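You operate a simulated robot arm through the tools that you are given. There is no shell and no other tool. Be economical: measure what you need, move in short steps, check, and stop when the job is done.

The job below is to be done with a simulated two-armed robot. You get a single attempt, and the scene is never put back.

## Task
Pick up the pipe stub from the top of the tall cart with one hand, pass it to the other hand and put it on the high shelf of the tall cart. Set down upright: pipe stub.

The check looks at the end state, three seconds after you hand in, the way a careful person would. Anything else that was tipped, shoved, dropped, spilled or broken makes it a failure.

## Robot
Two 7-joint arms with two-finger parallel grippers on one trunk, on a base that drives. Base frame: it is fixed to the floor where the robot stands at the start and does not move with it; the origin is under the middle of the robot, x ahead of it, y to its left, z up; the surface under the hand at the start is at about z = 0.85. Readings come in m, degrees, newtons and seconds.
The left shoulder is at the start at [0.071, 0.156, 1.39], the right one opposite. Places, roughly: high shelf of the tall cart (84x18 cm) [0.86, -0.4, 1.2]. Payload 3.91 kg a hand.
The TCP of each hand is the grasp point between the finger pads, 0.03 m short of the fingertips. In the tool frame z runs along the fingers and y along their closing line. Largest opening 0.11 m; finger width 0.02, thickness 0.01; the body of the gripper, 0.048 by 0.112 m, starts 0.055 m behind the TCP.
Orientation is told as [roll, pitch, yaw] about the base's x, y, z axes, in that order, counted from this pose: with the fingers straight down and closing along the base's y, the tool's x points along the base's -x, its y along +y and its z along -z.

## Interface
- The arms move only by the tool play_rows. It takes "left_targets", "right_targets" or both (then of equal length, played together; a hand with none holds still); each is one flat list of numbers, 7 for each row, row after row: the shift along the base's x, y, z in m, then the turn, a rotation vector about the base's x, y, z in rad, then the opening, from 0 (shut) to 1 (fully open). In form: [dx, dy, dz, wx, wy, wz, gripper, dx, dy, dz, wx, wy, wz, gripper, ...]. A call has 1 to 20 rows; each row is the pose to reach, as a shift and turn from the pose commanded when the call began. Each row takes 0.2 s and may step no farther than 0.05 m and 8.6 degrees from the row before; otherwise, or with a gripper value out of range, the whole call is refused. A pose out of reach is approached as far as the arm can. The call stops where the force on the tool passes 40 N (or 10 N more than at its start, if that is more) or the arm is blocked; 0.2 s more then pass. The fingers move at their own pace (about 0.108 m/s each) and stop on an object; they squeeze with about 37 N. The grip force told is the motor's: it shows also when the fingers shut on nothing. Time passes only in rows, and 0.2 s behind the last, so rows that repeat a pose let the fingers close. The reply holds the time, the measured pose of the TCP, the force on the tool along the base axes, the opening and the grip force, in the units named above and with some noise, with the torque about the TCP (base axes, N m) and any sound that the robot's microphone picked up, and new pictures: "pictures" is both (left out), scene, wrist or none (wrist: the cameras of the hands that moved).
- Cameras (640 x 400 px; columns grow to the right, rows downward): "scene" is now at [0.1193, -0.0316, 1.6188]; the picture's right is [-0.43, -0.90, 0.00], its down [-0.57, 0.27, -0.78] and it looks along [0.70, -0.34, -0.63] (base axes); focal length 250 px, centre (320, 200). "left" rides on the left gripper at [0.072, -0.017, -0.103] in its tool frame; the picture's right is [0.23, 0.97, 0.00], its down [-0.76, 0.18, -0.62] and it looks along [-0.61, 0.14, 0.78] (tool axes); focal length 222 px, centre (320, 200). "right" rides on the right gripper at [0.072, 0.017, -0.103] in its tool frame; the picture's right is [-0.23, 0.97, 0.00], its down [-0.76, -0.18, -0.62] and it looks along [-0.61, -0.14, 0.78] (tool axes); focal length 222 px, centre (320, 200).
- lift_body(by): slides the trunk up (or, below 0, down) by that many m; the arms and the scene camera ride with it, the base frame stays. It gives what a move gives, with no picture.
- base_move(legs): drives the robot by 1 to 6 legs, each [ahead, left, turn to the left] in m, m and degrees, along the robot's own axes; the way and the turn of a leg run together, so that a leg with both is an arc; at most 1.5 m and 180 degrees a leg. The arms and the cameras ride along, it lands a little off, and it stops where it bumps. It gives what a move gives, and a new picture of the scene camera.
- aim_head(pan, tilt): turns the head with the scene camera to pan (to the left, within 86 degrees either way) and tilt (down, from -29 to 69), counted from straight ahead of the robot. It gives what a move gives, and a new picture of the scene camera.
- locate(camera, pixels): for up to 12 pixels [column, row] of the newest picture of that camera ("zoom" is the newest enlarged one), the place [x, y, z] in the base frame of the surface seen there, good to about 0.002 m, but the place of the scene camera against the robot may be out by one fixed shift of up to 0.018 m in any direction. The clock stands still meanwhile.
- close_up(camera, box): a new picture of the part [left, top, right, bottom] of that camera's present view, enlarged. The clock stands still meanwhile.
- job_done(): hands the job in; it is judged then, once.

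Keep the steps short. Do not move on a guess: measure, check each grasp and each placing, and mend mistakes. In all there are 80 turns and 260 pictures (those below and enlarged ones count). Leave the grippers open and the arms clear of the work at the hand-in unless told otherwise, and finish with a single line.

The tools are called after "Emit:" as name(argument=value, ...) on one line, values as JSON. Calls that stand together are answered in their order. play_rows: Moves the arms, as the interface text tells. Its arguments: {"type":"object","properties":{"left_targets":{"type":"array","items":{"type":"number"}},"right_targets":{"type":"array","items":{"type":"number"}},"pictures":{"type":"string","enum":["both","scene","wrist","none"]}},"required":[]} The other tools are called the same way: lift_body (by) slides the trunk up or down; base_move (legs) drives the base; aim_head (pan, tilt) turns the head that bears the scene camera; locate (camera, pixels) gives the place of the surface under pixels of a picture; close_up (camera, box) takes an enlarged picture of a part of a camera's view; job_done () hands the job in.

At the start:

```text
time: 0.0
left_tcp_pos: [0.6366, 0.0768, 1.4408]
left_orientation: [0.1, 0.1, -0.1]
left_contact_force: [-0.4, 0.3, 0.0]
left_moment: [0.01, 0.03, -0.01]
left_width: 0.1101
left_grasp_force: 0.1
right_tcp_pos: [0.4849, -0.5042, 1.426]
right_orientation: [0.0, -0.1, 0.0]
right_contact_force: [0.2, -0.7, 0.5]
right_moment: [0.01, -0.04, -0.04]
right_width: 0.1098
right_grasp_force: 0.2
trunk travel left (down, up): [-0.836, 0.104]
robot x, y, heading: [0.0005, -0.0022, 0.0]
head pan, tilt: [-25.7, 38.9]
```

scene: 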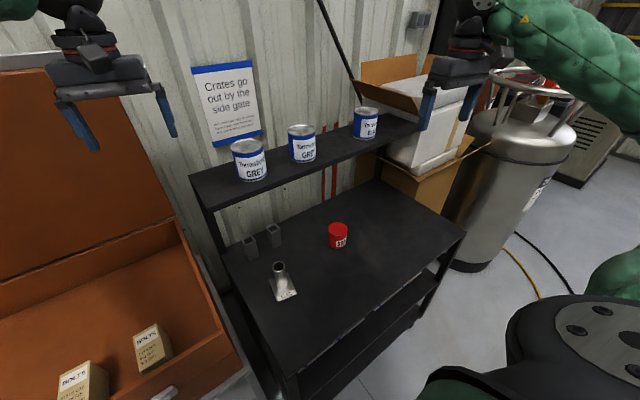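
right: 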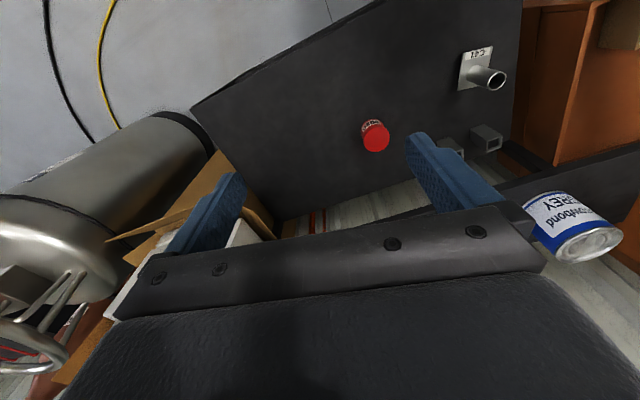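
left: 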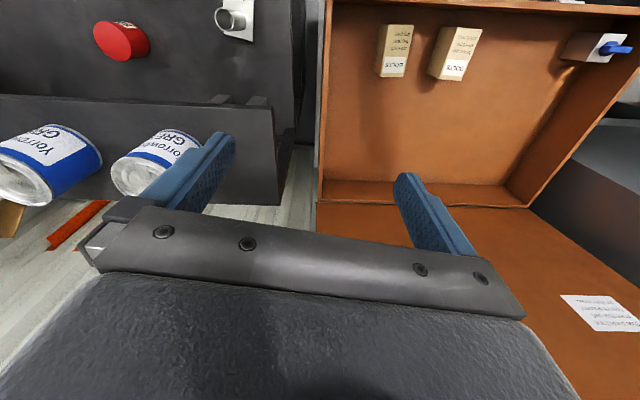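

I see the pipe stub (upright pipe on a flat plate) near scene pixel (282,282). I'll enlarge that and measure the places.

Emit:
close_up(camera="scene", box=[220, 210, 380, 310])

Emit:
locate(camera="scene", pixels=[[278, 264], [279, 278], [270, 281], [290, 280], [296, 293], [276, 300], [250, 178], [303, 160], [210, 190], [340, 140], [338, 225], [250, 240]])

Emit:
close_up(camera="scene", box=[180, 80, 440, 243])

```text
4.00 times, centred on (300, 260) of scene
```

zoom: 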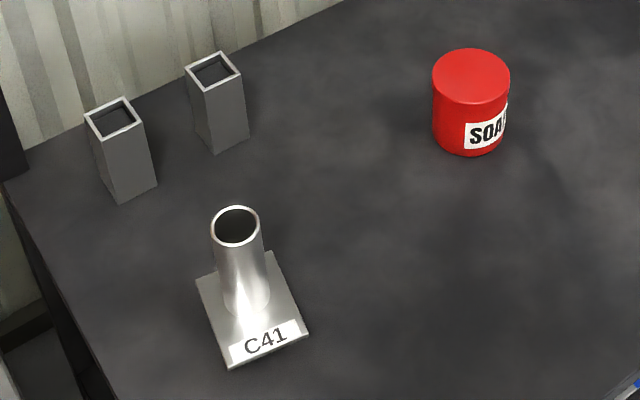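

```text
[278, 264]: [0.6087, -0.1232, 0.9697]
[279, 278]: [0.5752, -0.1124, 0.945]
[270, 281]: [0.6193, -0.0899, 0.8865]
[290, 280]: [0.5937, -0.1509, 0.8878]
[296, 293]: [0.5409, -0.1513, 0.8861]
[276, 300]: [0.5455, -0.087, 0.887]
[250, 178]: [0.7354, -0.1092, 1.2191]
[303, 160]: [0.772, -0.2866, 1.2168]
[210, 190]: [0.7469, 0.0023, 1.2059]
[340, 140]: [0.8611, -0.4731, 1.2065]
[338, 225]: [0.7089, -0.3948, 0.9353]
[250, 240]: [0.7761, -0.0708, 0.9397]
```

```text
2.45 times, centred on (310, 162) of scene
```

zoom: 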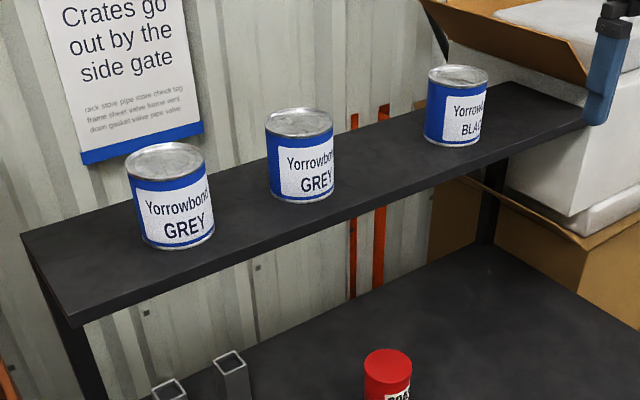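

The shelf carries three cans with gaps between. I'll measure the shelf edges and the cans in this enlargement.

Emit:
locate(camera="zoom", pixels=[[75, 312], [28, 236], [575, 127], [508, 86], [180, 248], [168, 147], [168, 175], [303, 202], [298, 133], [455, 145], [355, 190], [240, 155]])

Emit:
close_up(camera="scene", box=[240, 250, 320, 300])

```text
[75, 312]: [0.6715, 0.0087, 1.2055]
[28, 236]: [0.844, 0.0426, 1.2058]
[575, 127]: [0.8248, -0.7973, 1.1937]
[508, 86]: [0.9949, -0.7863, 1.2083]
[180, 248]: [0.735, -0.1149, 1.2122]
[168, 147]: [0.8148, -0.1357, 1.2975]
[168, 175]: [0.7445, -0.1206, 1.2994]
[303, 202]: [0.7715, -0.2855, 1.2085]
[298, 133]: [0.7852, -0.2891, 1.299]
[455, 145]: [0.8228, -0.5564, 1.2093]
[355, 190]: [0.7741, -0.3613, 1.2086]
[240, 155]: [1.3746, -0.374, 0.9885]
```

```text
8.00 times, centred on (280, 275) of scene
```

zoom: 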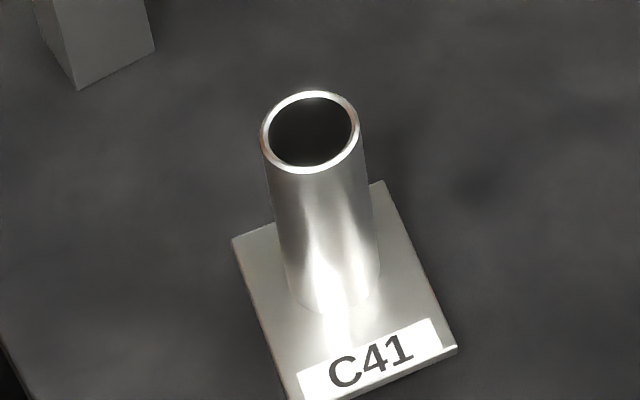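

Emit:
locate(camera="zoom", pixels=[[312, 95], [310, 169], [264, 135], [357, 132], [236, 240], [382, 184], [455, 347], [285, 395], [330, 310], [320, 240], [278, 210], [374, 260]])

Emit:
close_up(camera="right", box=[340, 20, 580, 170])

Emit:
close_up(camera="left", box=[60, 0, 300, 150])

```text
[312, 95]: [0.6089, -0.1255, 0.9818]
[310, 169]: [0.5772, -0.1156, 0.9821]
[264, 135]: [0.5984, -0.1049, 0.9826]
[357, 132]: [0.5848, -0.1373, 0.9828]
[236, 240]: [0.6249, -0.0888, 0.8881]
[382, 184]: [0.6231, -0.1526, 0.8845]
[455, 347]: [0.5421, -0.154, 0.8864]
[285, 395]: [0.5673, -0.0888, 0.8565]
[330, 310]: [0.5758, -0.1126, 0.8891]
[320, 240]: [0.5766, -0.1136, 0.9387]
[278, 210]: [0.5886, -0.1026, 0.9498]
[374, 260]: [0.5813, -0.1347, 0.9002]
```

```text
2.67 times, centred on (460, 95) of right
```

zoom: 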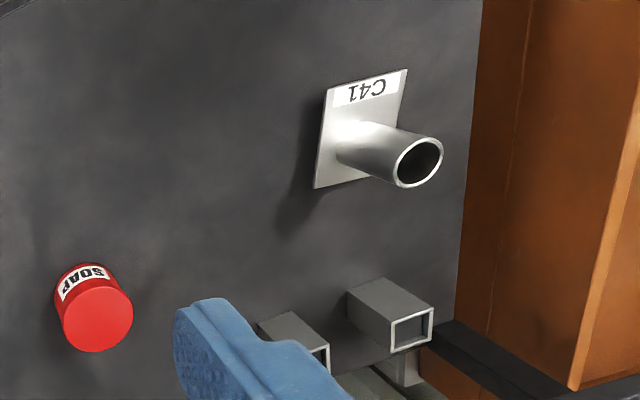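

```text
2.67 times, centred on (180, 75) of left
```

zoom: 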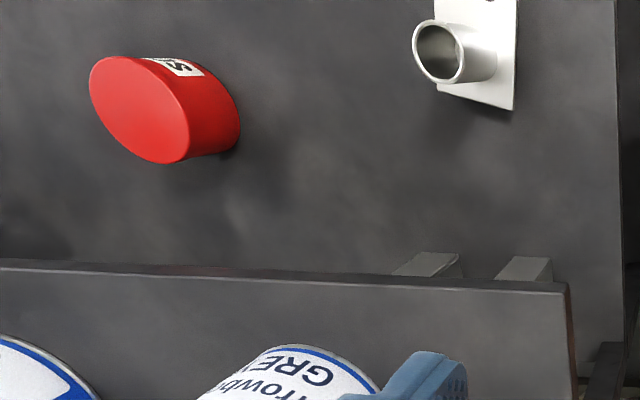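

I'll check the scene camera's fixed shift by measuring the same pipe rim through the left wrist camera.

Emit:
locate(camera="zoom", pixels=[[415, 45], [464, 62], [436, 22], [445, 82], [514, 108], [438, 92], [560, 288], [5, 265], [320, 345], [130, 100], [410, 264], [525, 265]])

Emit:
close_up(camera="right", box=[380, 30, 540, 130])

```text
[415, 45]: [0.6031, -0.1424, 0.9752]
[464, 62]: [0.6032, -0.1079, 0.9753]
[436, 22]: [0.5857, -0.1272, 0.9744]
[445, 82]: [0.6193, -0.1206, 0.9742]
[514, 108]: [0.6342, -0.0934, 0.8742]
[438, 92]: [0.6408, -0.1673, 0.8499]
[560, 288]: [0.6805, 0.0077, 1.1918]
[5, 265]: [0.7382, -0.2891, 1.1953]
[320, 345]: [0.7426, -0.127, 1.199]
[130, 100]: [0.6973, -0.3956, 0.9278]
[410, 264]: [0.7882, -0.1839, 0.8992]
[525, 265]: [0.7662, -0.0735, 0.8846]
```

```text
4.00 times, centred on (460, 80) of right
```

zoom: 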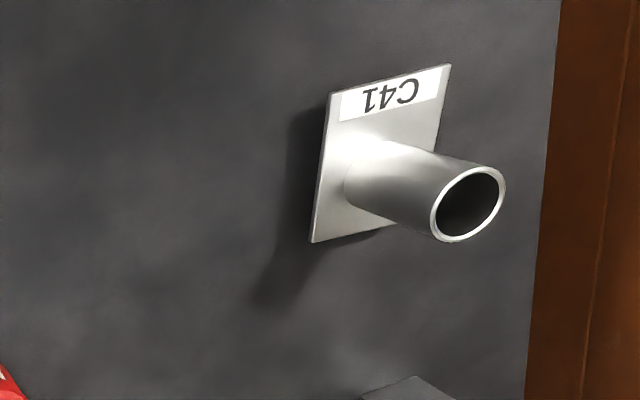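

Emit:
locate(camera="zoom", pixels=[[434, 215], [503, 190], [480, 169], [450, 239], [313, 240], [448, 66], [331, 95], [250, 200]])

```text
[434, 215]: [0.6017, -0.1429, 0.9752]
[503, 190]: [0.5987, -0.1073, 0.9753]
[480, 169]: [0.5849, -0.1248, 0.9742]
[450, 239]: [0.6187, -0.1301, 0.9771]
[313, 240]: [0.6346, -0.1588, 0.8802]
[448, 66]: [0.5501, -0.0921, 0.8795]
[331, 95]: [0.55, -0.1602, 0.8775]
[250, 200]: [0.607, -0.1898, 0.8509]
```

The plate's top reads 0.879 but the cart top near it reads 0.85. I'll check how the stub really stands.

Emit:
close_up(camera="right", box=[440, 30, 520, 80])

Emit:
locate(camera="scene", pixels=[[260, 290], [310, 290], [300, 310], [310, 250], [270, 310], [262, 262], [400, 240], [272, 299], [296, 295], [265, 285], [298, 290]])

Emit:
aim_head(pan=-12, tilt=45)

```text
8.00 times, centred on (480, 55) of right
```

zoom: 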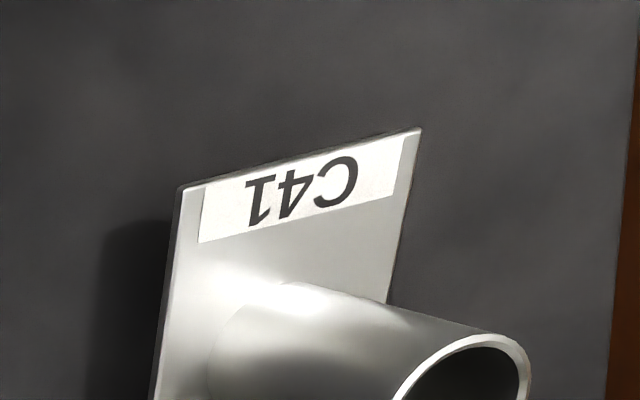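

```text
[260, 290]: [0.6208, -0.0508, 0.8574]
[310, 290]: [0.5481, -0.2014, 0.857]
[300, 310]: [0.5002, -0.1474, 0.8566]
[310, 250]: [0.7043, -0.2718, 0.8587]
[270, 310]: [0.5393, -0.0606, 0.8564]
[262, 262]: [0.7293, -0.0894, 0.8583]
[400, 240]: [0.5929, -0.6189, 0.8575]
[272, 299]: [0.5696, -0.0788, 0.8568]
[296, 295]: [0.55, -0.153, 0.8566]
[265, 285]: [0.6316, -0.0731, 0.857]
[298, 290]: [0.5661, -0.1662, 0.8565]
```

```text
time: 0.8
left_tcp_pos: [0.6367, 0.0776, 1.4406]
left_orientation: [0.0, 0.1, 0.0]
left_contact_force: [0.3, 0.4, 1.2]
left_moment: [0.04, 0.0, 0.0]
left_width: 0.1098
left_grasp_force: 0.1
right_tcp_pos: [0.4848, -0.505, 1.425]
right_orientation: [0.1, 0.0, 0.1]
right_contact_force: [0.6, -0.4, 0.1]
right_moment: [-0.01, -0.01, 0.0]
right_width: 0.1099
right_grasp_force: 0.1
trunk travel left (down, up): [-0.836, 0.104]
robot x, y, heading: [0.0002, -0.0012, -0.1]
head pan, tilt: [-12.0, 45.0]
```

scene: 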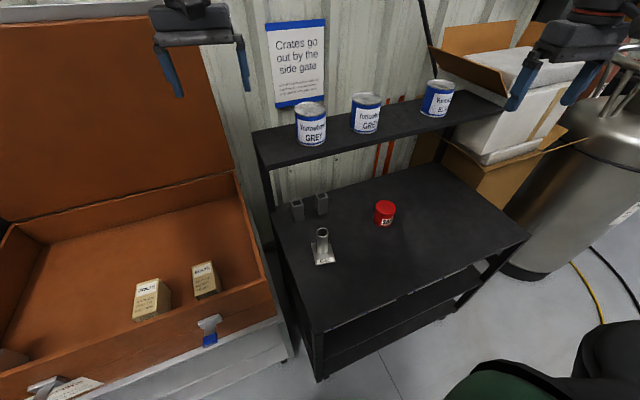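

The cart top is at about 0.85. The pipe is vertical, at about (0.602, -0.125), with its rim at 0.975. The plate top is at 0.879, so something may stick out below the plate, and I'll check that once it is lifted. The scene camera is shifted by about (+0.011, -0.004, -0.0075).

Plan:
- The left hand picks from above, high on the pipe.
- The right hand takes it lower down with tilted fingers, and places it in the can gap near y = -0.43.

First I'll bring the left hand over the pipe and down to z of about 1.06.

Emit:
play_rows(left_targets=[-0.007, -0.04, 0, 0, 0, 0, 0.8, -0.014, -0.08, 0, 0, 0, 0, 0.8, -0.021, -0.12, 0, 0, 0, 0, 0.8, -0.028, -0.16, 0, 0, 0, 0, 0.8, -0.035, -0.202, 0, 0, 0, 0, 0.8, -0.035, -0.202, -0.048, 0, 0, 0, 0.8, -0.035, -0.202, -0.096, 0, 0, 0, 0.8, -0.035, -0.202, -0.144, 0, 0, 0, 0.8, -0.035, -0.202, -0.192, 0, 0, 0, 0.8, -0.035, -0.202, -0.24, 0, 0, 0, 0.8, -0.035, -0.202, -0.288, 0, 0, 0, 0.8, -0.035, -0.202, -0.336, 0, 0, 0, 0.8, -0.035, -0.202, -0.38, 0, 0, 0, 0.8, -0.035, -0.202, -0.38, 0, 0, 0, 0.8])

```text
time: 3.8
left_tcp_pos: [0.599, -0.1235, 1.0609]
left_orientation: [0.0, 0.0, 0.0]
left_contact_force: [0.5, 0.3, -0.3]
left_moment: [0.0, -0.01, 0.0]
left_width: 0.0878
left_grasp_force: 0.0
right_tcp_pos: [0.4842, -0.5046, 1.4254]
right_orientation: [-0.1, 0.0, 0.0]
right_contact_force: [0.0, 0.1, -0.3]
right_moment: [0.0, -0.01, 0.02]
right_width: 0.1101
right_grasp_force: 0.0
trunk travel left (down, up): [-0.836, 0.104]
robot x, y, heading: [-0.0007, 0.0006, 0.3]
head pan, tilt: [-12.0, 45.0]
```

scene: 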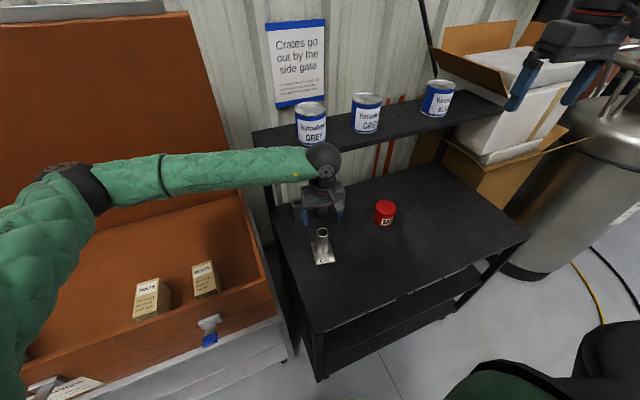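
left: 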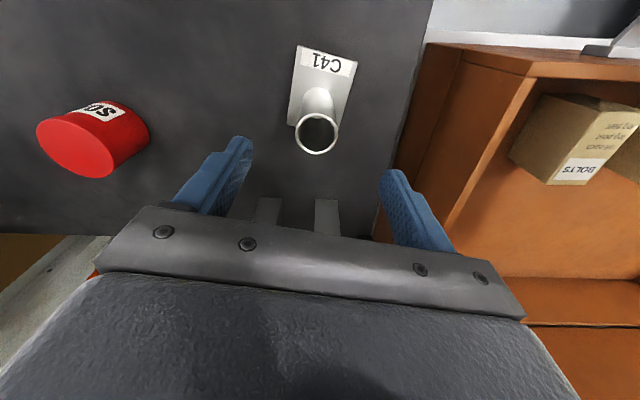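

The hand hangs above the pipe, whose rim shows at left pixel (317,133). I'll measure the rim centre and the clearance of the wrist to the shelf.

Emit:
locate(camera="left", pixels=[[297, 133], [337, 134], [317, 115], [316, 153], [287, 122], [345, 90]])

Emit:
close_up(camera="scene", box=[250, 110, 410, 210])

Emit:
close_up(camera="left", box=[240, 30, 400, 130])

```text
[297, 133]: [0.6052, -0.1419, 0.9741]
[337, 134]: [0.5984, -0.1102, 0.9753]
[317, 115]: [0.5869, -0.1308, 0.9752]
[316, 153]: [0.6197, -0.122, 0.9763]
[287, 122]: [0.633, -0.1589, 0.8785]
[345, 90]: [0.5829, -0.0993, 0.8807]
```

```text
4.00 times, centred on (330, 160) of scene
```

zoom: 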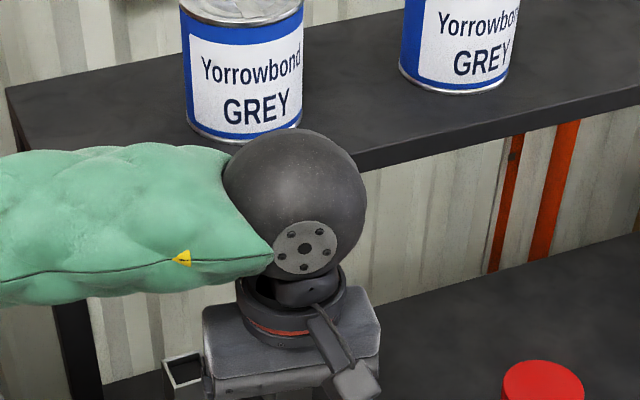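

```text
4.00 times, centred on (320, 80) of left
```

zoom: 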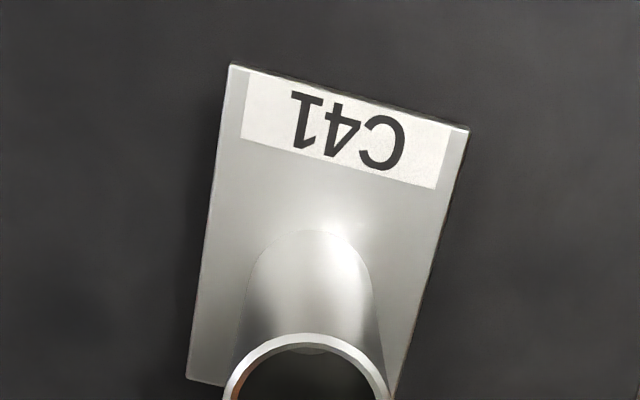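

Emit:
locate(camera="scene", pixels=[[323, 145], [338, 157], [330, 150], [300, 150], [290, 148], [270, 150], [310, 170], [323, 170], [260, 168], [325, 210]])

```text
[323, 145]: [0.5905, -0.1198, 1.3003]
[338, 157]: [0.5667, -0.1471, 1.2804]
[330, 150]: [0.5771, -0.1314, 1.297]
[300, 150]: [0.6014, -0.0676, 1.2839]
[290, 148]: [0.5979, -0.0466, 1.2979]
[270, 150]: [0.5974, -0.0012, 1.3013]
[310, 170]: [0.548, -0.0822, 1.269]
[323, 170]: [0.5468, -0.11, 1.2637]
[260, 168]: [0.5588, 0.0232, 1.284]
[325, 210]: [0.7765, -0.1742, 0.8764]
```

The rim centre is at (0.6025, -0.126). The wrist ball's far side is about 3–4 cm short of the shelf edge. I'll descend straight to TCP z of about 0.962, which puts the tips 5 cm below the rim, with small corrections.

Emit:
play_rows(left_targets=[0.003, -0.0025, -0.025, 0, 0, 0, 0.8, 0.003, -0.0025, -0.05, 0, 0, 0, 0.8, 0.003, -0.0025, -0.075, 0, 0, 0, 0.8, 0.003, -0.0025, -0.098, 0, 0, 0, 0.8, 0.003, -0.0025, -0.098, 0, 0, 0, 0.8])

```text
time: 5.0
left_tcp_pos: [0.6027, -0.1277, 0.9618]
left_orientation: [0.0, 0.0, 0.1]
left_contact_force: [0.3, -0.1, 0.2]
left_moment: [-0.01, 0.03, 0.01]
left_width: 0.0882
left_grasp_force: 0.1
right_tcp_pos: [0.4848, -0.5052, 1.4259]
right_orientation: [-0.1, 0.0, 0.0]
right_contact_force: [0.8, 0.7, 0.3]
right_moment: [-0.05, -0.03, 0.01]
right_width: 0.11
right_grasp_force: 0.0
trunk travel left (down, up): [-0.836, 0.104]
robot x, y, heading: [-0.0024, 0.0043, -0.1]
head pan, tilt: [-12.0, 45.0]
```

scene: 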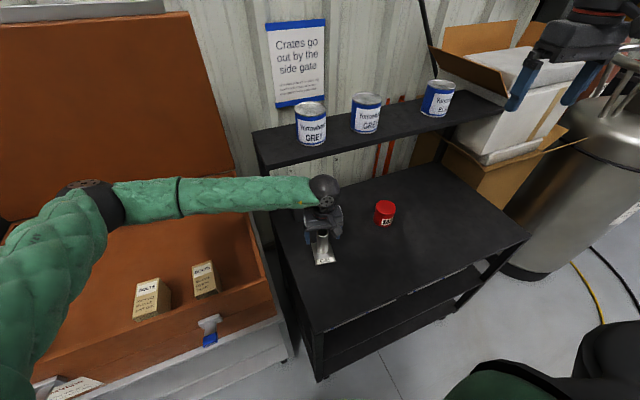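
left: 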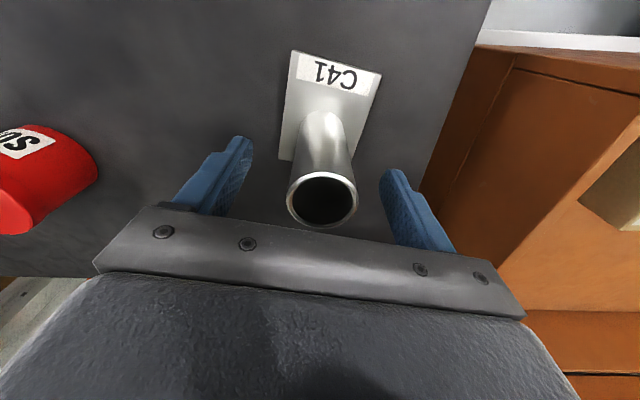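

The pipe lies between the fingers. Now I'll close on it.

Emit:
play_rows(left_targets=[0, 0.001, 0, 0, 0, 0, 0.5, 0, 0.001, 0, 0, 0, 0, 0.2, 0, 0.001, 0, 0, 0, 0, 0.1, 0, 0.001, 0, 0, 0, 0, 0.1, 0, 0.001, 0, 0, 0, 0, 0.1], pictures="wrist")

```text
time: 6.2
left_tcp_pos: [0.6024, -0.1256, 0.9607]
left_orientation: [0.0, 0.0, 0.0]
left_contact_force: [0.8, 0.5, 0.2]
left_moment: [0.1, -0.06, -0.06]
left_width: 0.0375
left_grasp_force: 36.9
right_tcp_pos: [0.4856, -0.5041, 1.4241]
right_orientation: [0.0, 0.0, 0.1]
right_contact_force: [0.0, 0.5, -0.2]
right_moment: [0.01, -0.01, 0.0]
right_width: 0.11
right_grasp_force: 0.2
trunk travel left (down, up): [-0.836, 0.104]
robot x, y, heading: [0.0006, -0.0014, -0.0]
head pan, tilt: [-12.0, 45.0]
```

left: 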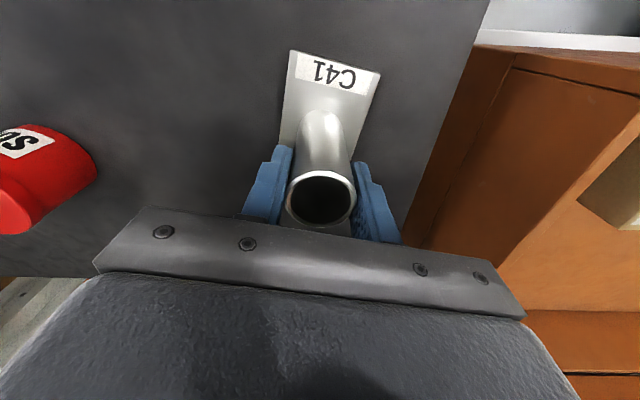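

It is gripped at width 0.0375 with 37 N. I'll lift a few centimetres and check.

Emit:
play_rows(left_targets=[0, 0, 0.01, 0, 0, 0, 0.1, 0, 0, 0.03, 0, 0, 0, 0.1, 0, 0, 0.06, 0, 0, 0, 0.1, 0, 0, 0.06, 0, 0, 0, 0.1])

Emit:
close_up(camera="scene", box=[270, 170, 390, 270])

```text
time: 7.2
left_tcp_pos: [0.604, -0.1261, 1.0231]
left_orientation: [0.0, 0.1, 0.0]
left_contact_force: [-0.4, 0.4, -3.3]
left_moment: [0.01, -0.01, -0.03]
left_width: 0.0377
left_grasp_force: 36.7
right_tcp_pos: [0.4861, -0.5049, 1.4249]
right_orientation: [-0.1, -0.1, 0.0]
right_contact_force: [-0.1, -0.1, 0.5]
right_moment: [0.02, -0.02, -0.01]
right_width: 0.11
right_grasp_force: 0.1
trunk travel left (down, up): [-0.836, 0.104]
robot x, y, heading: [0.0012, 0.0032, -0.0]
head pan, tilt: [-12.0, 45.0]
```

scene: 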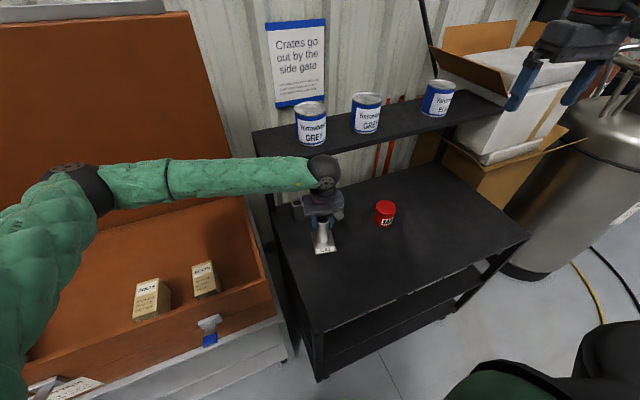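
left: 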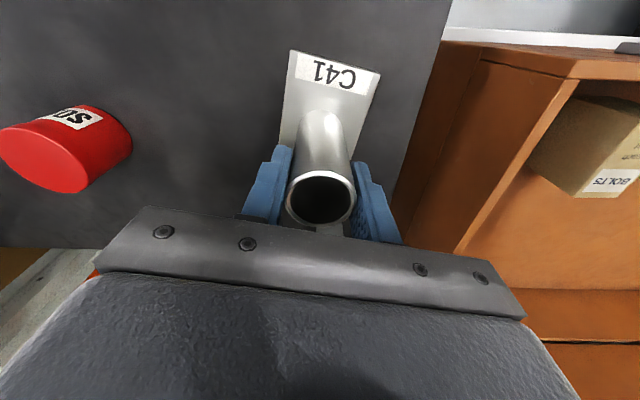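

```text
4.00 times, centred on (330, 220) of scene
```

zoom: 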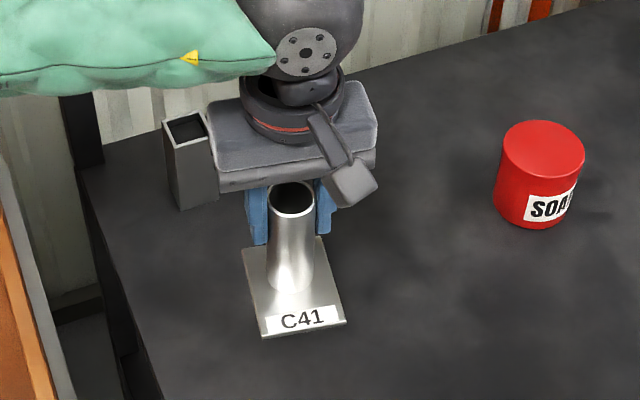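

It is held firmly at about 0.33 kg. I'll raise it in front of and above the shelf line, to about (0.62, -0.15, 1.40), for the handover.

Emit:
play_rows(left_targets=[0, 0, 0.045, 0, 0, 0, 0.1, 0, 0, 0.09, 0, 0, 0, 0.1, 0, 0, 0.135, 0, 0, 0, 0.1, 0, 0, 0.18, 0, 0, 0, 0.1, 0, 0, 0.225, 0, 0, 0, 0.1, 0, 0, 0.27, 0, 0, 0, 0.1, 0, -0.01, 0.315, 0, 0, 0, 0.1, 0.008, -0.018, 0.35, 0, 0, 0, 0.1, 0.016, -0.024, 0.377, 0, 0, 0, 0.1, 0.016, -0.024, 0.377, 0, 0, 0, 0.1], pictures="none")

Emit:
aim_head(pan=-18, tilt=30)

```text
time: 9.4
left_tcp_pos: [0.621, -0.1489, 1.4009]
left_orientation: [0.0, 0.0, 0.0]
left_contact_force: [-0.6, 0.0, -3.6]
left_moment: [0.0, -0.05, 0.01]
left_width: 0.038
left_grasp_force: 36.9
right_tcp_pos: [0.4861, -0.5039, 1.4251]
right_orientation: [0.1, -0.1, 0.0]
right_contact_force: [0.0, -0.1, 0.3]
right_moment: [0.0, -0.01, 0.02]
right_width: 0.1099
right_grasp_force: 0.0
trunk travel left (down, up): [-0.836, 0.104]
robot x, y, heading: [-0.0025, 0.0007, 0.1]
head pan, tilt: [-12.0, 45.0]
```

```text
time: 10.1
left_tcp_pos: [0.6211, -0.1493, 1.4]
left_orientation: [0.0, 0.1, 0.0]
left_contact_force: [-0.1, -0.7, -3.3]
left_moment: [0.01, 0.01, 0.02]
left_width: 0.0376
left_grasp_force: 37.4
right_tcp_pos: [0.4847, -0.5052, 1.4237]
right_orientation: [0.0, -0.1, 0.0]
right_contact_force: [-1.0, 0.2, 0.1]
right_moment: [-0.01, -0.01, 0.0]
right_width: 0.1099
right_grasp_force: 0.1
trunk travel left (down, up): [-0.836, 0.104]
robot x, y, heading: [-0.0006, 0.0, 0.1]
head pan, tilt: [-18.0, 30.0]
```

scene: 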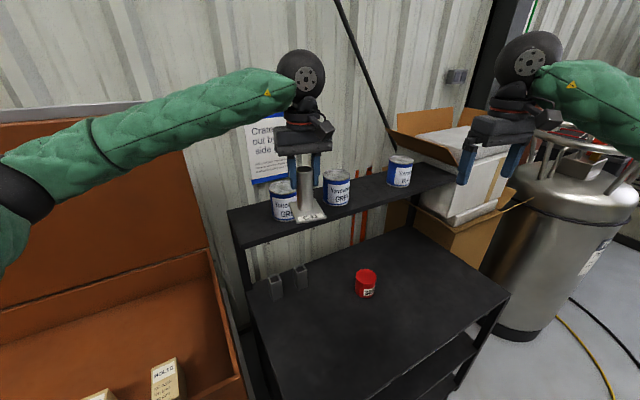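

The left hand holds the stub still at z = 1.40. The pipe's free zone, between the plate top at 1.318 and the left fingertips at 1.370, is for the right hand. I'll tilt the right fingers forward by 60° and move in a little, staying well to the right.

Emit:
play_rows(right_targets=[0, 0.01, -0.01, 0, -0.131, 0, 0.9, 0, 0.02, -0.02, 0, -0.262, 0, 0.9, 0, 0.03, -0.03, 0, -0.393, 0, 0.9, 0, 0.04, -0.04, 0, -0.524, 0, 0.9, 0, 0.05, -0.05, 0, -0.655, 0, 0.9, 0, 0.06, -0.06, 0, -0.785, 0, 0.9, 0, 0.07, -0.065, 0, -0.916, 0, 0.9, 0, 0.084, -0.07, 0, -1.047, 0, 0.9, 0, 0.084, -0.07, 0, -1.047, 0, 0.9])

```text
time: 12.1
left_tcp_pos: [0.6209, -0.1486, 1.4011]
left_orientation: [0.0, 0.0, 0.0]
left_contact_force: [-0.3, -0.3, -3.2]
left_moment: [-0.02, 0.0, -0.02]
left_width: 0.0376
left_grasp_force: 36.6
right_tcp_pos: [0.5506, -0.4688, 1.371]
right_orientation: [0.2, -60.0, 0.0]
right_contact_force: [-0.3, -0.4, 0.7]
right_moment: [0.0, -0.01, 0.02]
right_width: 0.0989
right_grasp_force: 0.0
right hand out of reach, approached as far as the arm can: row 5, 6, 7, 8, 9
trunk travel left (down, up): [-0.836, 0.104]
robot x, y, heading: [-0.0014, 0.0003, -0.3]
head pan, tilt: [-18.0, 30.0]
```

scene: 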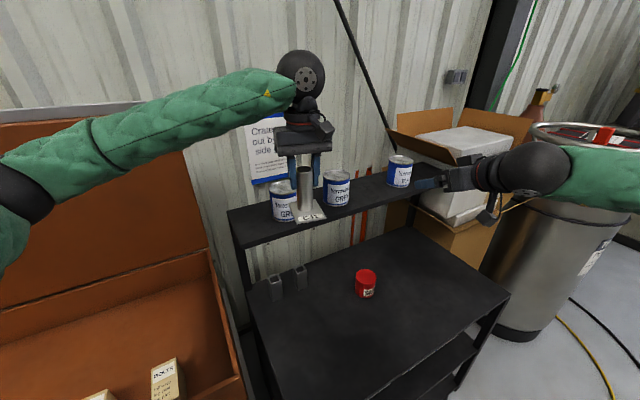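
right: 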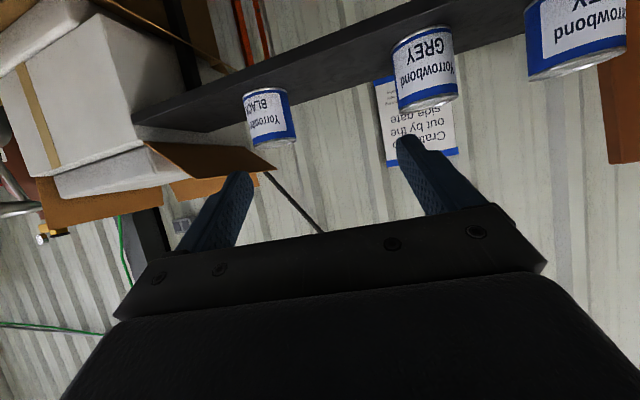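

The right arm can't fold that close, and the hand went to (0.551, -0.469, 1.371). I'll turn its fingers 60° toward the left, so that it approaches the pipe from the right with a less folded arm.

Emit:
play_rows(right_targets=[0.02, -0.02, 0, 0, 0, 0.131, 0.9, 0.04, -0.03, 0, 0, 0, 0.262, 0.9, 0.065, -0.04, 0, 0, 0, 0.393, 0.9, 0.065, -0.04, 0, 0, 0, 0.524, 0.9, 0.065, -0.04, 0, 0, 0, 0.655, 0.9, 0.065, -0.04, 0, 0, 0, 0.785, 0.9, 0.065, -0.04, 0, 0, 0, 0.916, 0.9, 0.065, -0.04, 0, 0, 0, 1.047, 0.9, 0.065, -0.04, 0, 0, 0, 1.047, 0.9])

```text
time: 14.1
left_tcp_pos: [0.6222, -0.1517, 1.4006]
left_orientation: [0.1, 0.0, 0.0]
left_contact_force: [0.8, -0.6, -3.3]
left_moment: [0.01, 0.04, -0.03]
left_width: 0.0375
left_grasp_force: 36.9
right_tcp_pos: [0.6148, -0.4461, 1.3629]
right_orientation: [2.6, -60.6, 28.2]
right_contact_force: [0.1, 0.1, -0.1]
right_moment: [0.04, 0.01, 0.01]
right_width: 0.0991
right_grasp_force: 0.0
right hand out of reach, approached as far as the arm can: row 4, 5, 6, 7, 8, 9
trunk travel left (down, up): [-0.836, 0.104]
robot x, y, heading: [0.0014, -0.0004, 0.1]
head pan, tilt: [-18.0, 30.0]
```

scene: 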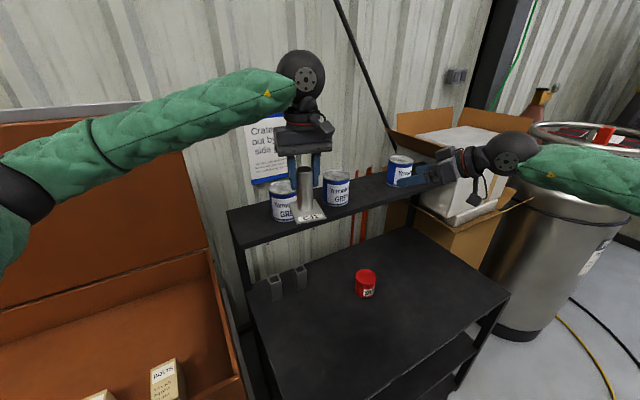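
right: 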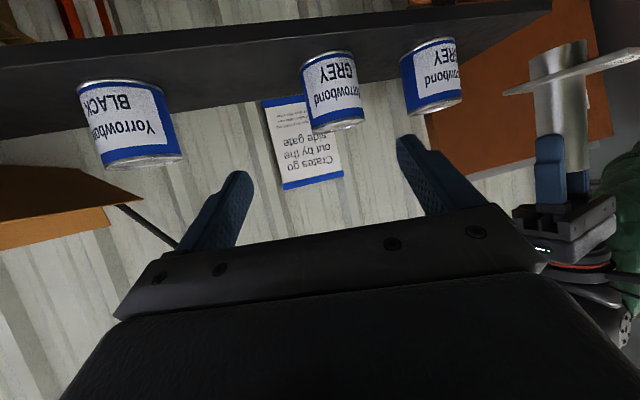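

From here the stub shows from below at right pixel (560,80). Its pipe passes through the plate and sticks out about 3 cm underneath, so it stands on the pipe end. The right arm's yaw stops at 28° so near the trunk. I'll back the base 0.25 m so both arms can work farther ahead.

Emit:
base_move(legs=[[-0.25, 0, 0]])

```text
time: 15.9
left_tcp_pos: [0.3758, -0.1503, 1.4]
left_orientation: [0.0, 0.1, 0.0]
left_contact_force: [0.4, -0.2, -4.0]
left_moment: [0.0, 0.02, -0.02]
left_width: 0.0375
left_grasp_force: 37.0
right_tcp_pos: [0.3669, -0.4452, 1.3628]
right_orientation: [2.5, -60.5, 28.2]
right_contact_force: [0.6, -0.6, -0.4]
right_moment: [0.01, -0.01, -0.01]
right_width: 0.0991
right_grasp_force: 0.2
trunk travel left (down, up): [-0.836, 0.104]
robot x, y, heading: [-0.2505, -0.0041, 0.1]
head pan, tilt: [-18.0, 30.0]
```

scene: 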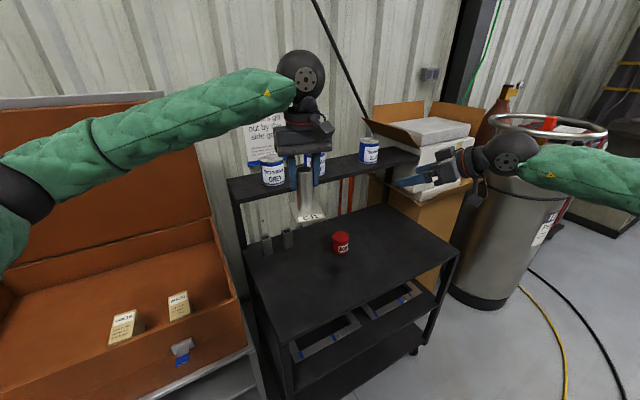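

I'll extend the left hand 0.20 m forward and 0.05 m right, leaving the object still in front of the shelf. The right hand moves to a pre-grasp place about 0.15 m behind the pipe.

Emit:
play_rows(left_targets=[0.04, -0.01, 0, 0, 0, 0, 0.1, 0.08, -0.02, 0, 0, 0, 0, 0.1, 0.12, -0.03, 0, 0, 0, 0, 0.1, 0.16, -0.04, 0, 0, 0, 0, 0.1, 0.2, -0.05, 0, 0, 0, 0, 0.1, 0.2, -0.05, 0, 0, 0, 0, 0.1], pictures="none")

Emit:
play_rows(right_targets=[0.01, 0.02, 0, 0, 0, 0, 0.9, 0.02, 0.05, 0, 0, 0, 0, 0.9, 0.03, 0.08, 0, 0, 0, 0, 0.9, 0.04, 0.11, 0, 0, 0, 0, 0.9, 0.04, 0.11, 0, 0, 0, 0, 0.9])

```text
time: 17.3
left_tcp_pos: [0.5754, -0.1991, 1.4025]
left_orientation: [0.0, 0.0, 0.0]
left_contact_force: [0.4, 1.1, -2.5]
left_moment: [0.0, 0.01, 0.02]
left_width: 0.0377
left_grasp_force: 37.1
right_tcp_pos: [0.3662, -0.4454, 1.3635]
right_orientation: [2.3, -60.5, 28.3]
right_contact_force: [-0.7, -0.6, 0.0]
right_moment: [0.02, 0.01, -0.03]
right_width: 0.0989
right_grasp_force: 0.0
trunk travel left (down, up): [-0.836, 0.104]
robot x, y, heading: [-0.247, 0.0041, -0.0]
head pan, tilt: [-18.0, 30.0]
```

```text
time: 18.5
left_tcp_pos: [0.5749, -0.2003, 1.4036]
left_orientation: [0.1, 0.1, 0.0]
left_contact_force: [-1.2, 0.1, -3.8]
left_moment: [-0.04, -0.04, 0.01]
left_width: 0.0375
left_grasp_force: 37.4
right_tcp_pos: [0.407, -0.337, 1.3632]
right_orientation: [2.4, -60.6, 28.2]
right_contact_force: [-0.6, -0.3, 0.0]
right_moment: [-0.01, 0.01, -0.03]
right_width: 0.0994
right_grasp_force: 0.2
trunk travel left (down, up): [-0.836, 0.104]
robot x, y, heading: [-0.2488, -0.0027, 0.1]
head pan, tilt: [-18.0, 30.0]
```

scene: 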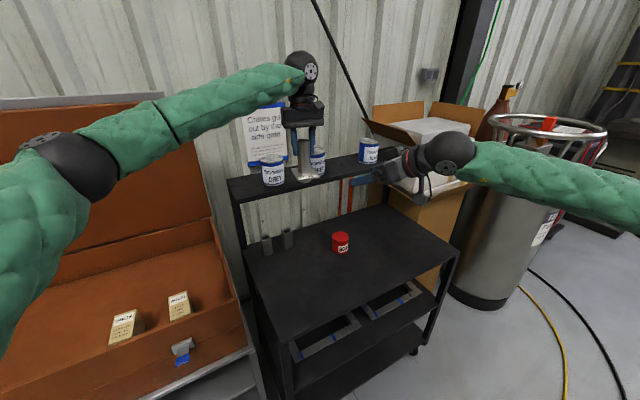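
right: 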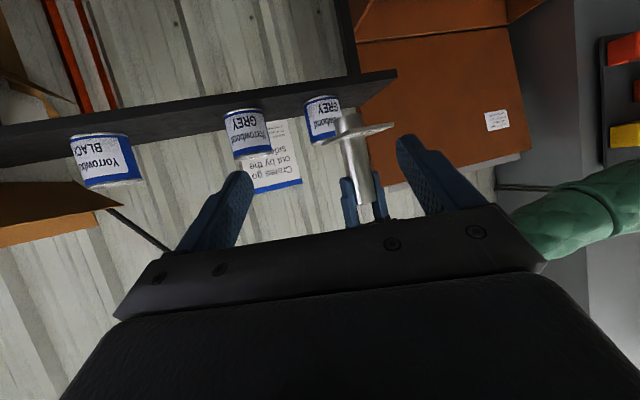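

The stub is nicely visible from the right hand at (360,160). I'll enlarge and measure it.

Emit:
close_up(camera="right", box=[300, 90, 440, 230])

```text
2.86 times, centred on (370, 160) of right
```

zoom: 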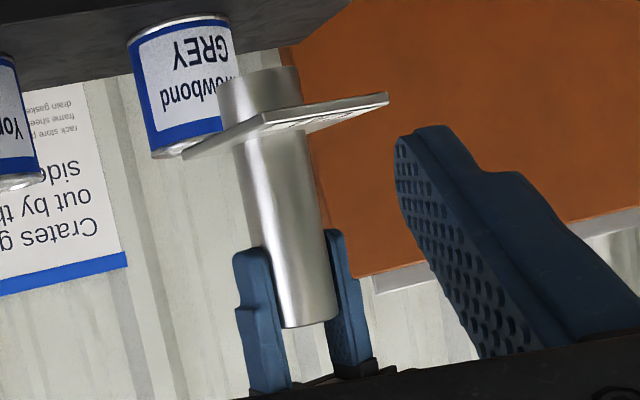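

Emit:
locate(camera="zoom", pixels=[[240, 80], [255, 80], [295, 75], [265, 160], [305, 160], [285, 160], [250, 256], [335, 235], [300, 315], [185, 155], [385, 97], [290, 235]])

```text
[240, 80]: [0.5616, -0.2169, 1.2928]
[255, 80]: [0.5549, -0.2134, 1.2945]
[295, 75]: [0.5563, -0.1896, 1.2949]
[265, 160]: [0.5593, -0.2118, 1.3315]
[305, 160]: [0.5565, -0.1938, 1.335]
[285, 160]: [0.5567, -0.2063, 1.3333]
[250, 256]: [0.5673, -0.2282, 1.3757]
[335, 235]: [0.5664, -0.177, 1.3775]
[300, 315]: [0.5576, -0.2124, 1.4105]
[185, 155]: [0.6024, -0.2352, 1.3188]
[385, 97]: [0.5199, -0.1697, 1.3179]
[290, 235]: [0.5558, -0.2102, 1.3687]
```

The pipe axis is at (0.575, -0.200), the plate top at 1.319 and the left fingertips at about 1.372. The right hand should get to TCP (0.5675, -0.2045, 1.351), approaching along its own finger azimuth (about 30.5°). First I'll line up sideways, level it, and advance to 7 cm short.

Emit:
play_rows(right_targets=[-0.0166, 0.0282, -0.006, -0.0185, -0.0098, 0, 0.9, -0.0166, 0.0282, -0.012, -0.0185, -0.0098, 0, 0.9, 0.0213, 0.0506, -0.012, -0.0185, -0.0098, 0, 0.9, 0.0592, 0.073, -0.012, -0.0185, -0.0098, 0, 0.9, 0.1, 0.097, -0.012, -0.0185, -0.0098, 0, 0.9, 0.1, 0.097, -0.012, -0.0185, -0.0098, 0, 0.9])

Emit:
close_up(camera="right", box=[200, 60, 440, 210])

Emit:
close_up(camera="scene", box=[240, 80, 440, 205])

```text
time: 19.9
left_tcp_pos: [0.5753, -0.2015, 1.4011]
left_orientation: [-0.1, 0.0, 0.0]
left_contact_force: [-0.5, -0.1, -2.6]
left_moment: [0.01, 0.0, 0.02]
left_width: 0.0375
left_grasp_force: 37.1
right_tcp_pos: [0.5071, -0.2383, 1.3509]
right_orientation: [0.0, -60.5, 30.3]
right_contact_force: [-0.9, -0.4, -0.2]
right_moment: [0.01, -0.01, 0.0]
right_width: 0.099
right_grasp_force: 0.2
trunk travel left (down, up): [-0.836, 0.104]
robot x, y, heading: [-0.2441, 0.0014, -0.0]
head pan, tilt: [-18.0, 30.0]
```

scene: 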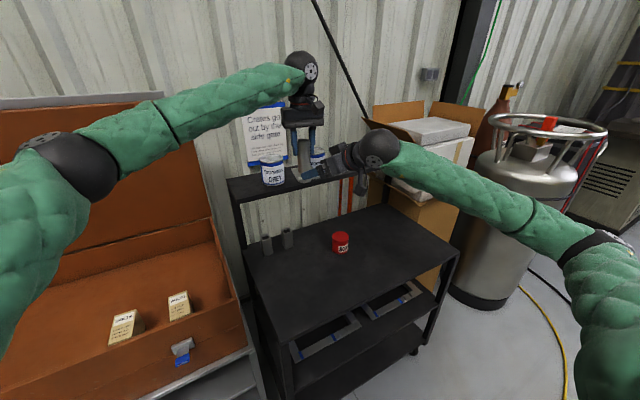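
right: 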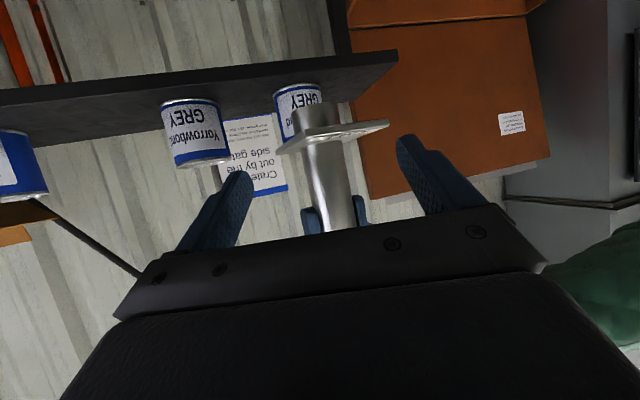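

```text
2.67 times, centred on (320, 135) of right
```

zoom: 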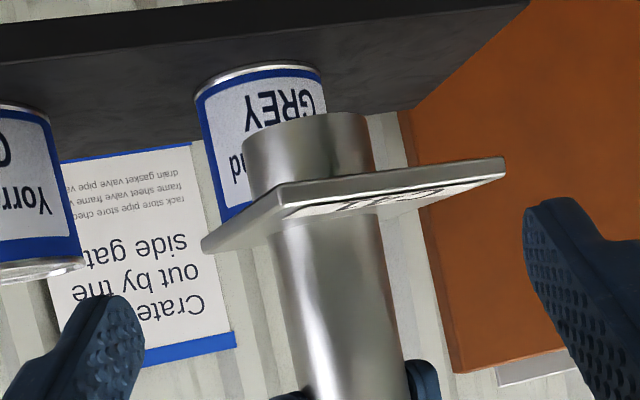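

```text
3.20 times, centred on (340, 142) of scene
```

zoom: 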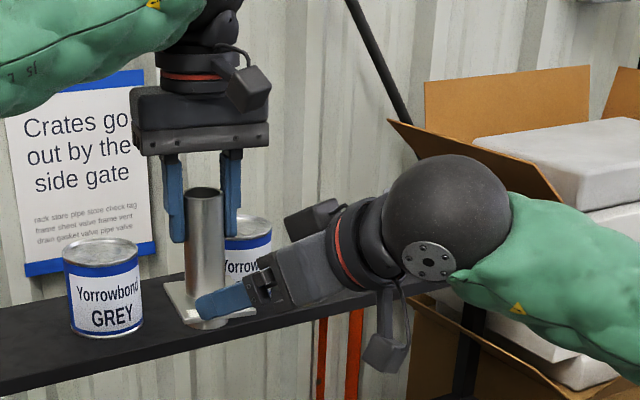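

It is aligned: the right fingers straddle the pipe just above the plate and below the left fingertips. I'll advance the last 7 cm in small steps.

Emit:
play_rows(right_targets=[0.015, 0.0085, 0, 0, 0, 0, 0.9, 0.03, 0.017, 0, 0, 0, 0, 0.9, 0.045, 0.0255, 0, 0, 0, 0, 0.9, 0.0605, 0.034, 0, 0, 0, 0, 0.9, 0.0605, 0.034, 0, 0, 0, 0, 0.9])

Emit:
close_up(camera="right", box=[180, 60, 420, 210])

Emit:
close_up(camera="scene", box=[260, 120, 380, 195])

```text
time: 21.1
left_tcp_pos: [0.5765, -0.2011, 1.4027]
left_orientation: [0.0, 0.0, 0.0]
left_contact_force: [-0.2, -0.2, -2.7]
left_moment: [0.01, -0.03, -0.01]
left_width: 0.0375
left_grasp_force: 37.2
right_tcp_pos: [0.5685, -0.2046, 1.3515]
right_orientation: [-0.1, -60.5, 30.3]
right_contact_force: [-0.3, 1.1, 0.1]
right_moment: [0.03, 0.01, -0.01]
right_width: 0.099
right_grasp_force: 0.1
trunk travel left (down, up): [-0.836, 0.104]
robot x, y, heading: [-0.2439, -0.004, 0.2]
head pan, tilt: [-18.0, 30.0]
```

scene: 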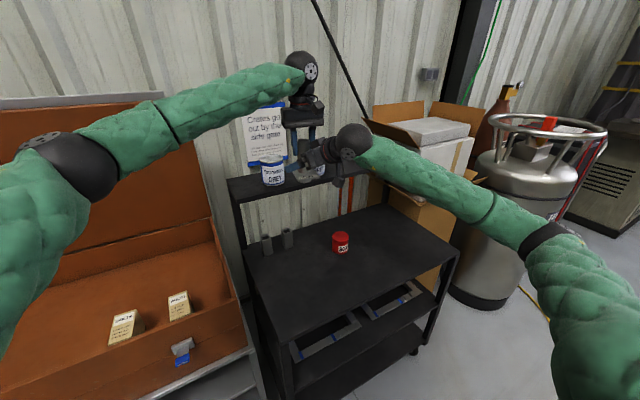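
right: 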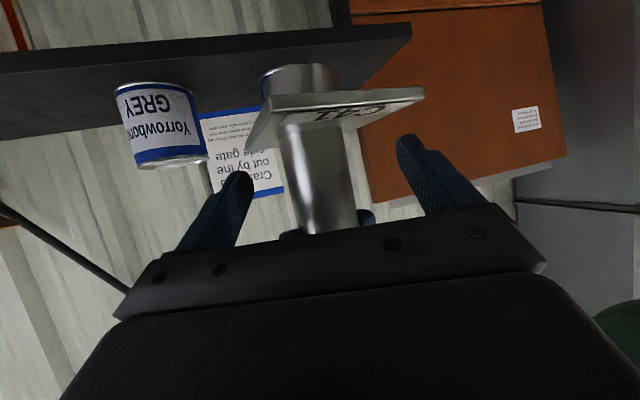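

```text
2.67 times, centred on (300, 135) of right
```

zoom: 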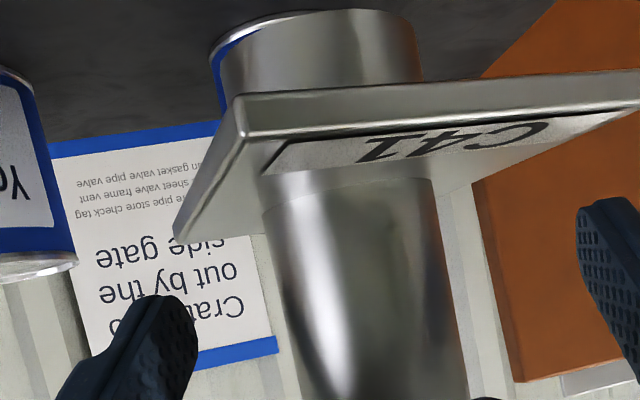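

```text
5.33 times, centred on (320, 158) of scene
```

zoom: 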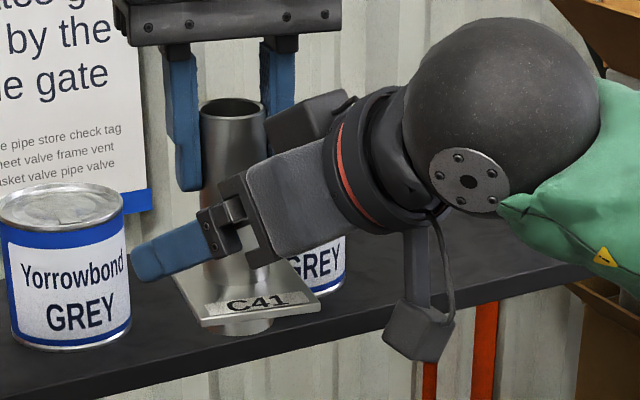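

The pipe lies between the right fingers and nothing touches. I'll close the right hand while the left holds.

Emit:
play_rows(right_targets=[0, 0, 0, 0, 0, 0, 0.6, 0, 0, 0, 0, 0, 0, 0.4, 0, 0, 0, 0, 0, 0, 0.25, 0, 0, 0, 0, 0, 0, 0.1, 0, 0, 0, 0, 0, 0, 0.1, 0, 0, 0, 0, 0, 0, 0.1], pictures="wrist")

Emit:
close_up(camera="scene", box=[260, 120, 380, 195])

```text
time: 22.5
left_tcp_pos: [0.5759, -0.2009, 1.4013]
left_orientation: [0.0, 0.1, 0.0]
left_contact_force: [-6.8, 6.2, -2.6]
left_moment: [-0.32, 0.2, -0.05]
left_width: 0.0375
left_grasp_force: 37.5
right_tcp_pos: [0.5689, -0.2039, 1.3508]
right_orientation: [0.0, -60.6, 30.3]
right_contact_force: [7.4, -6.4, -0.3]
right_moment: [0.66, 0.11, -0.04]
right_width: 0.0374
right_grasp_force: 36.7
trunk travel left (down, up): [-0.836, 0.104]
robot x, y, heading: [-0.2478, 0.0022, -0.1]
head pan, tilt: [-18.0, 30.0]
```

right: 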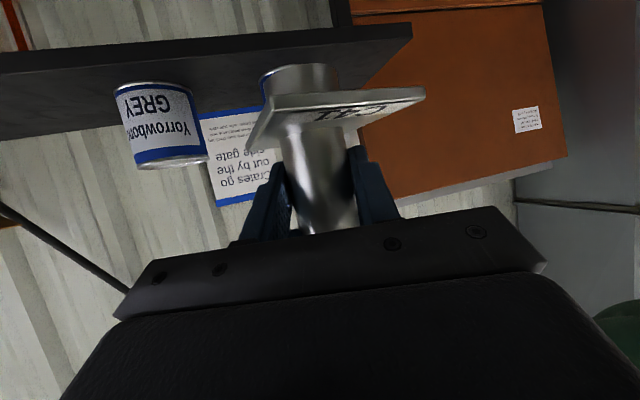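

```text
5.33 times, centred on (320, 158) of scene
```

zoom: 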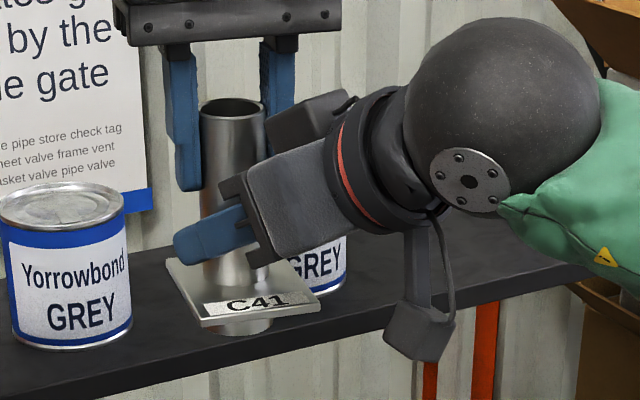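

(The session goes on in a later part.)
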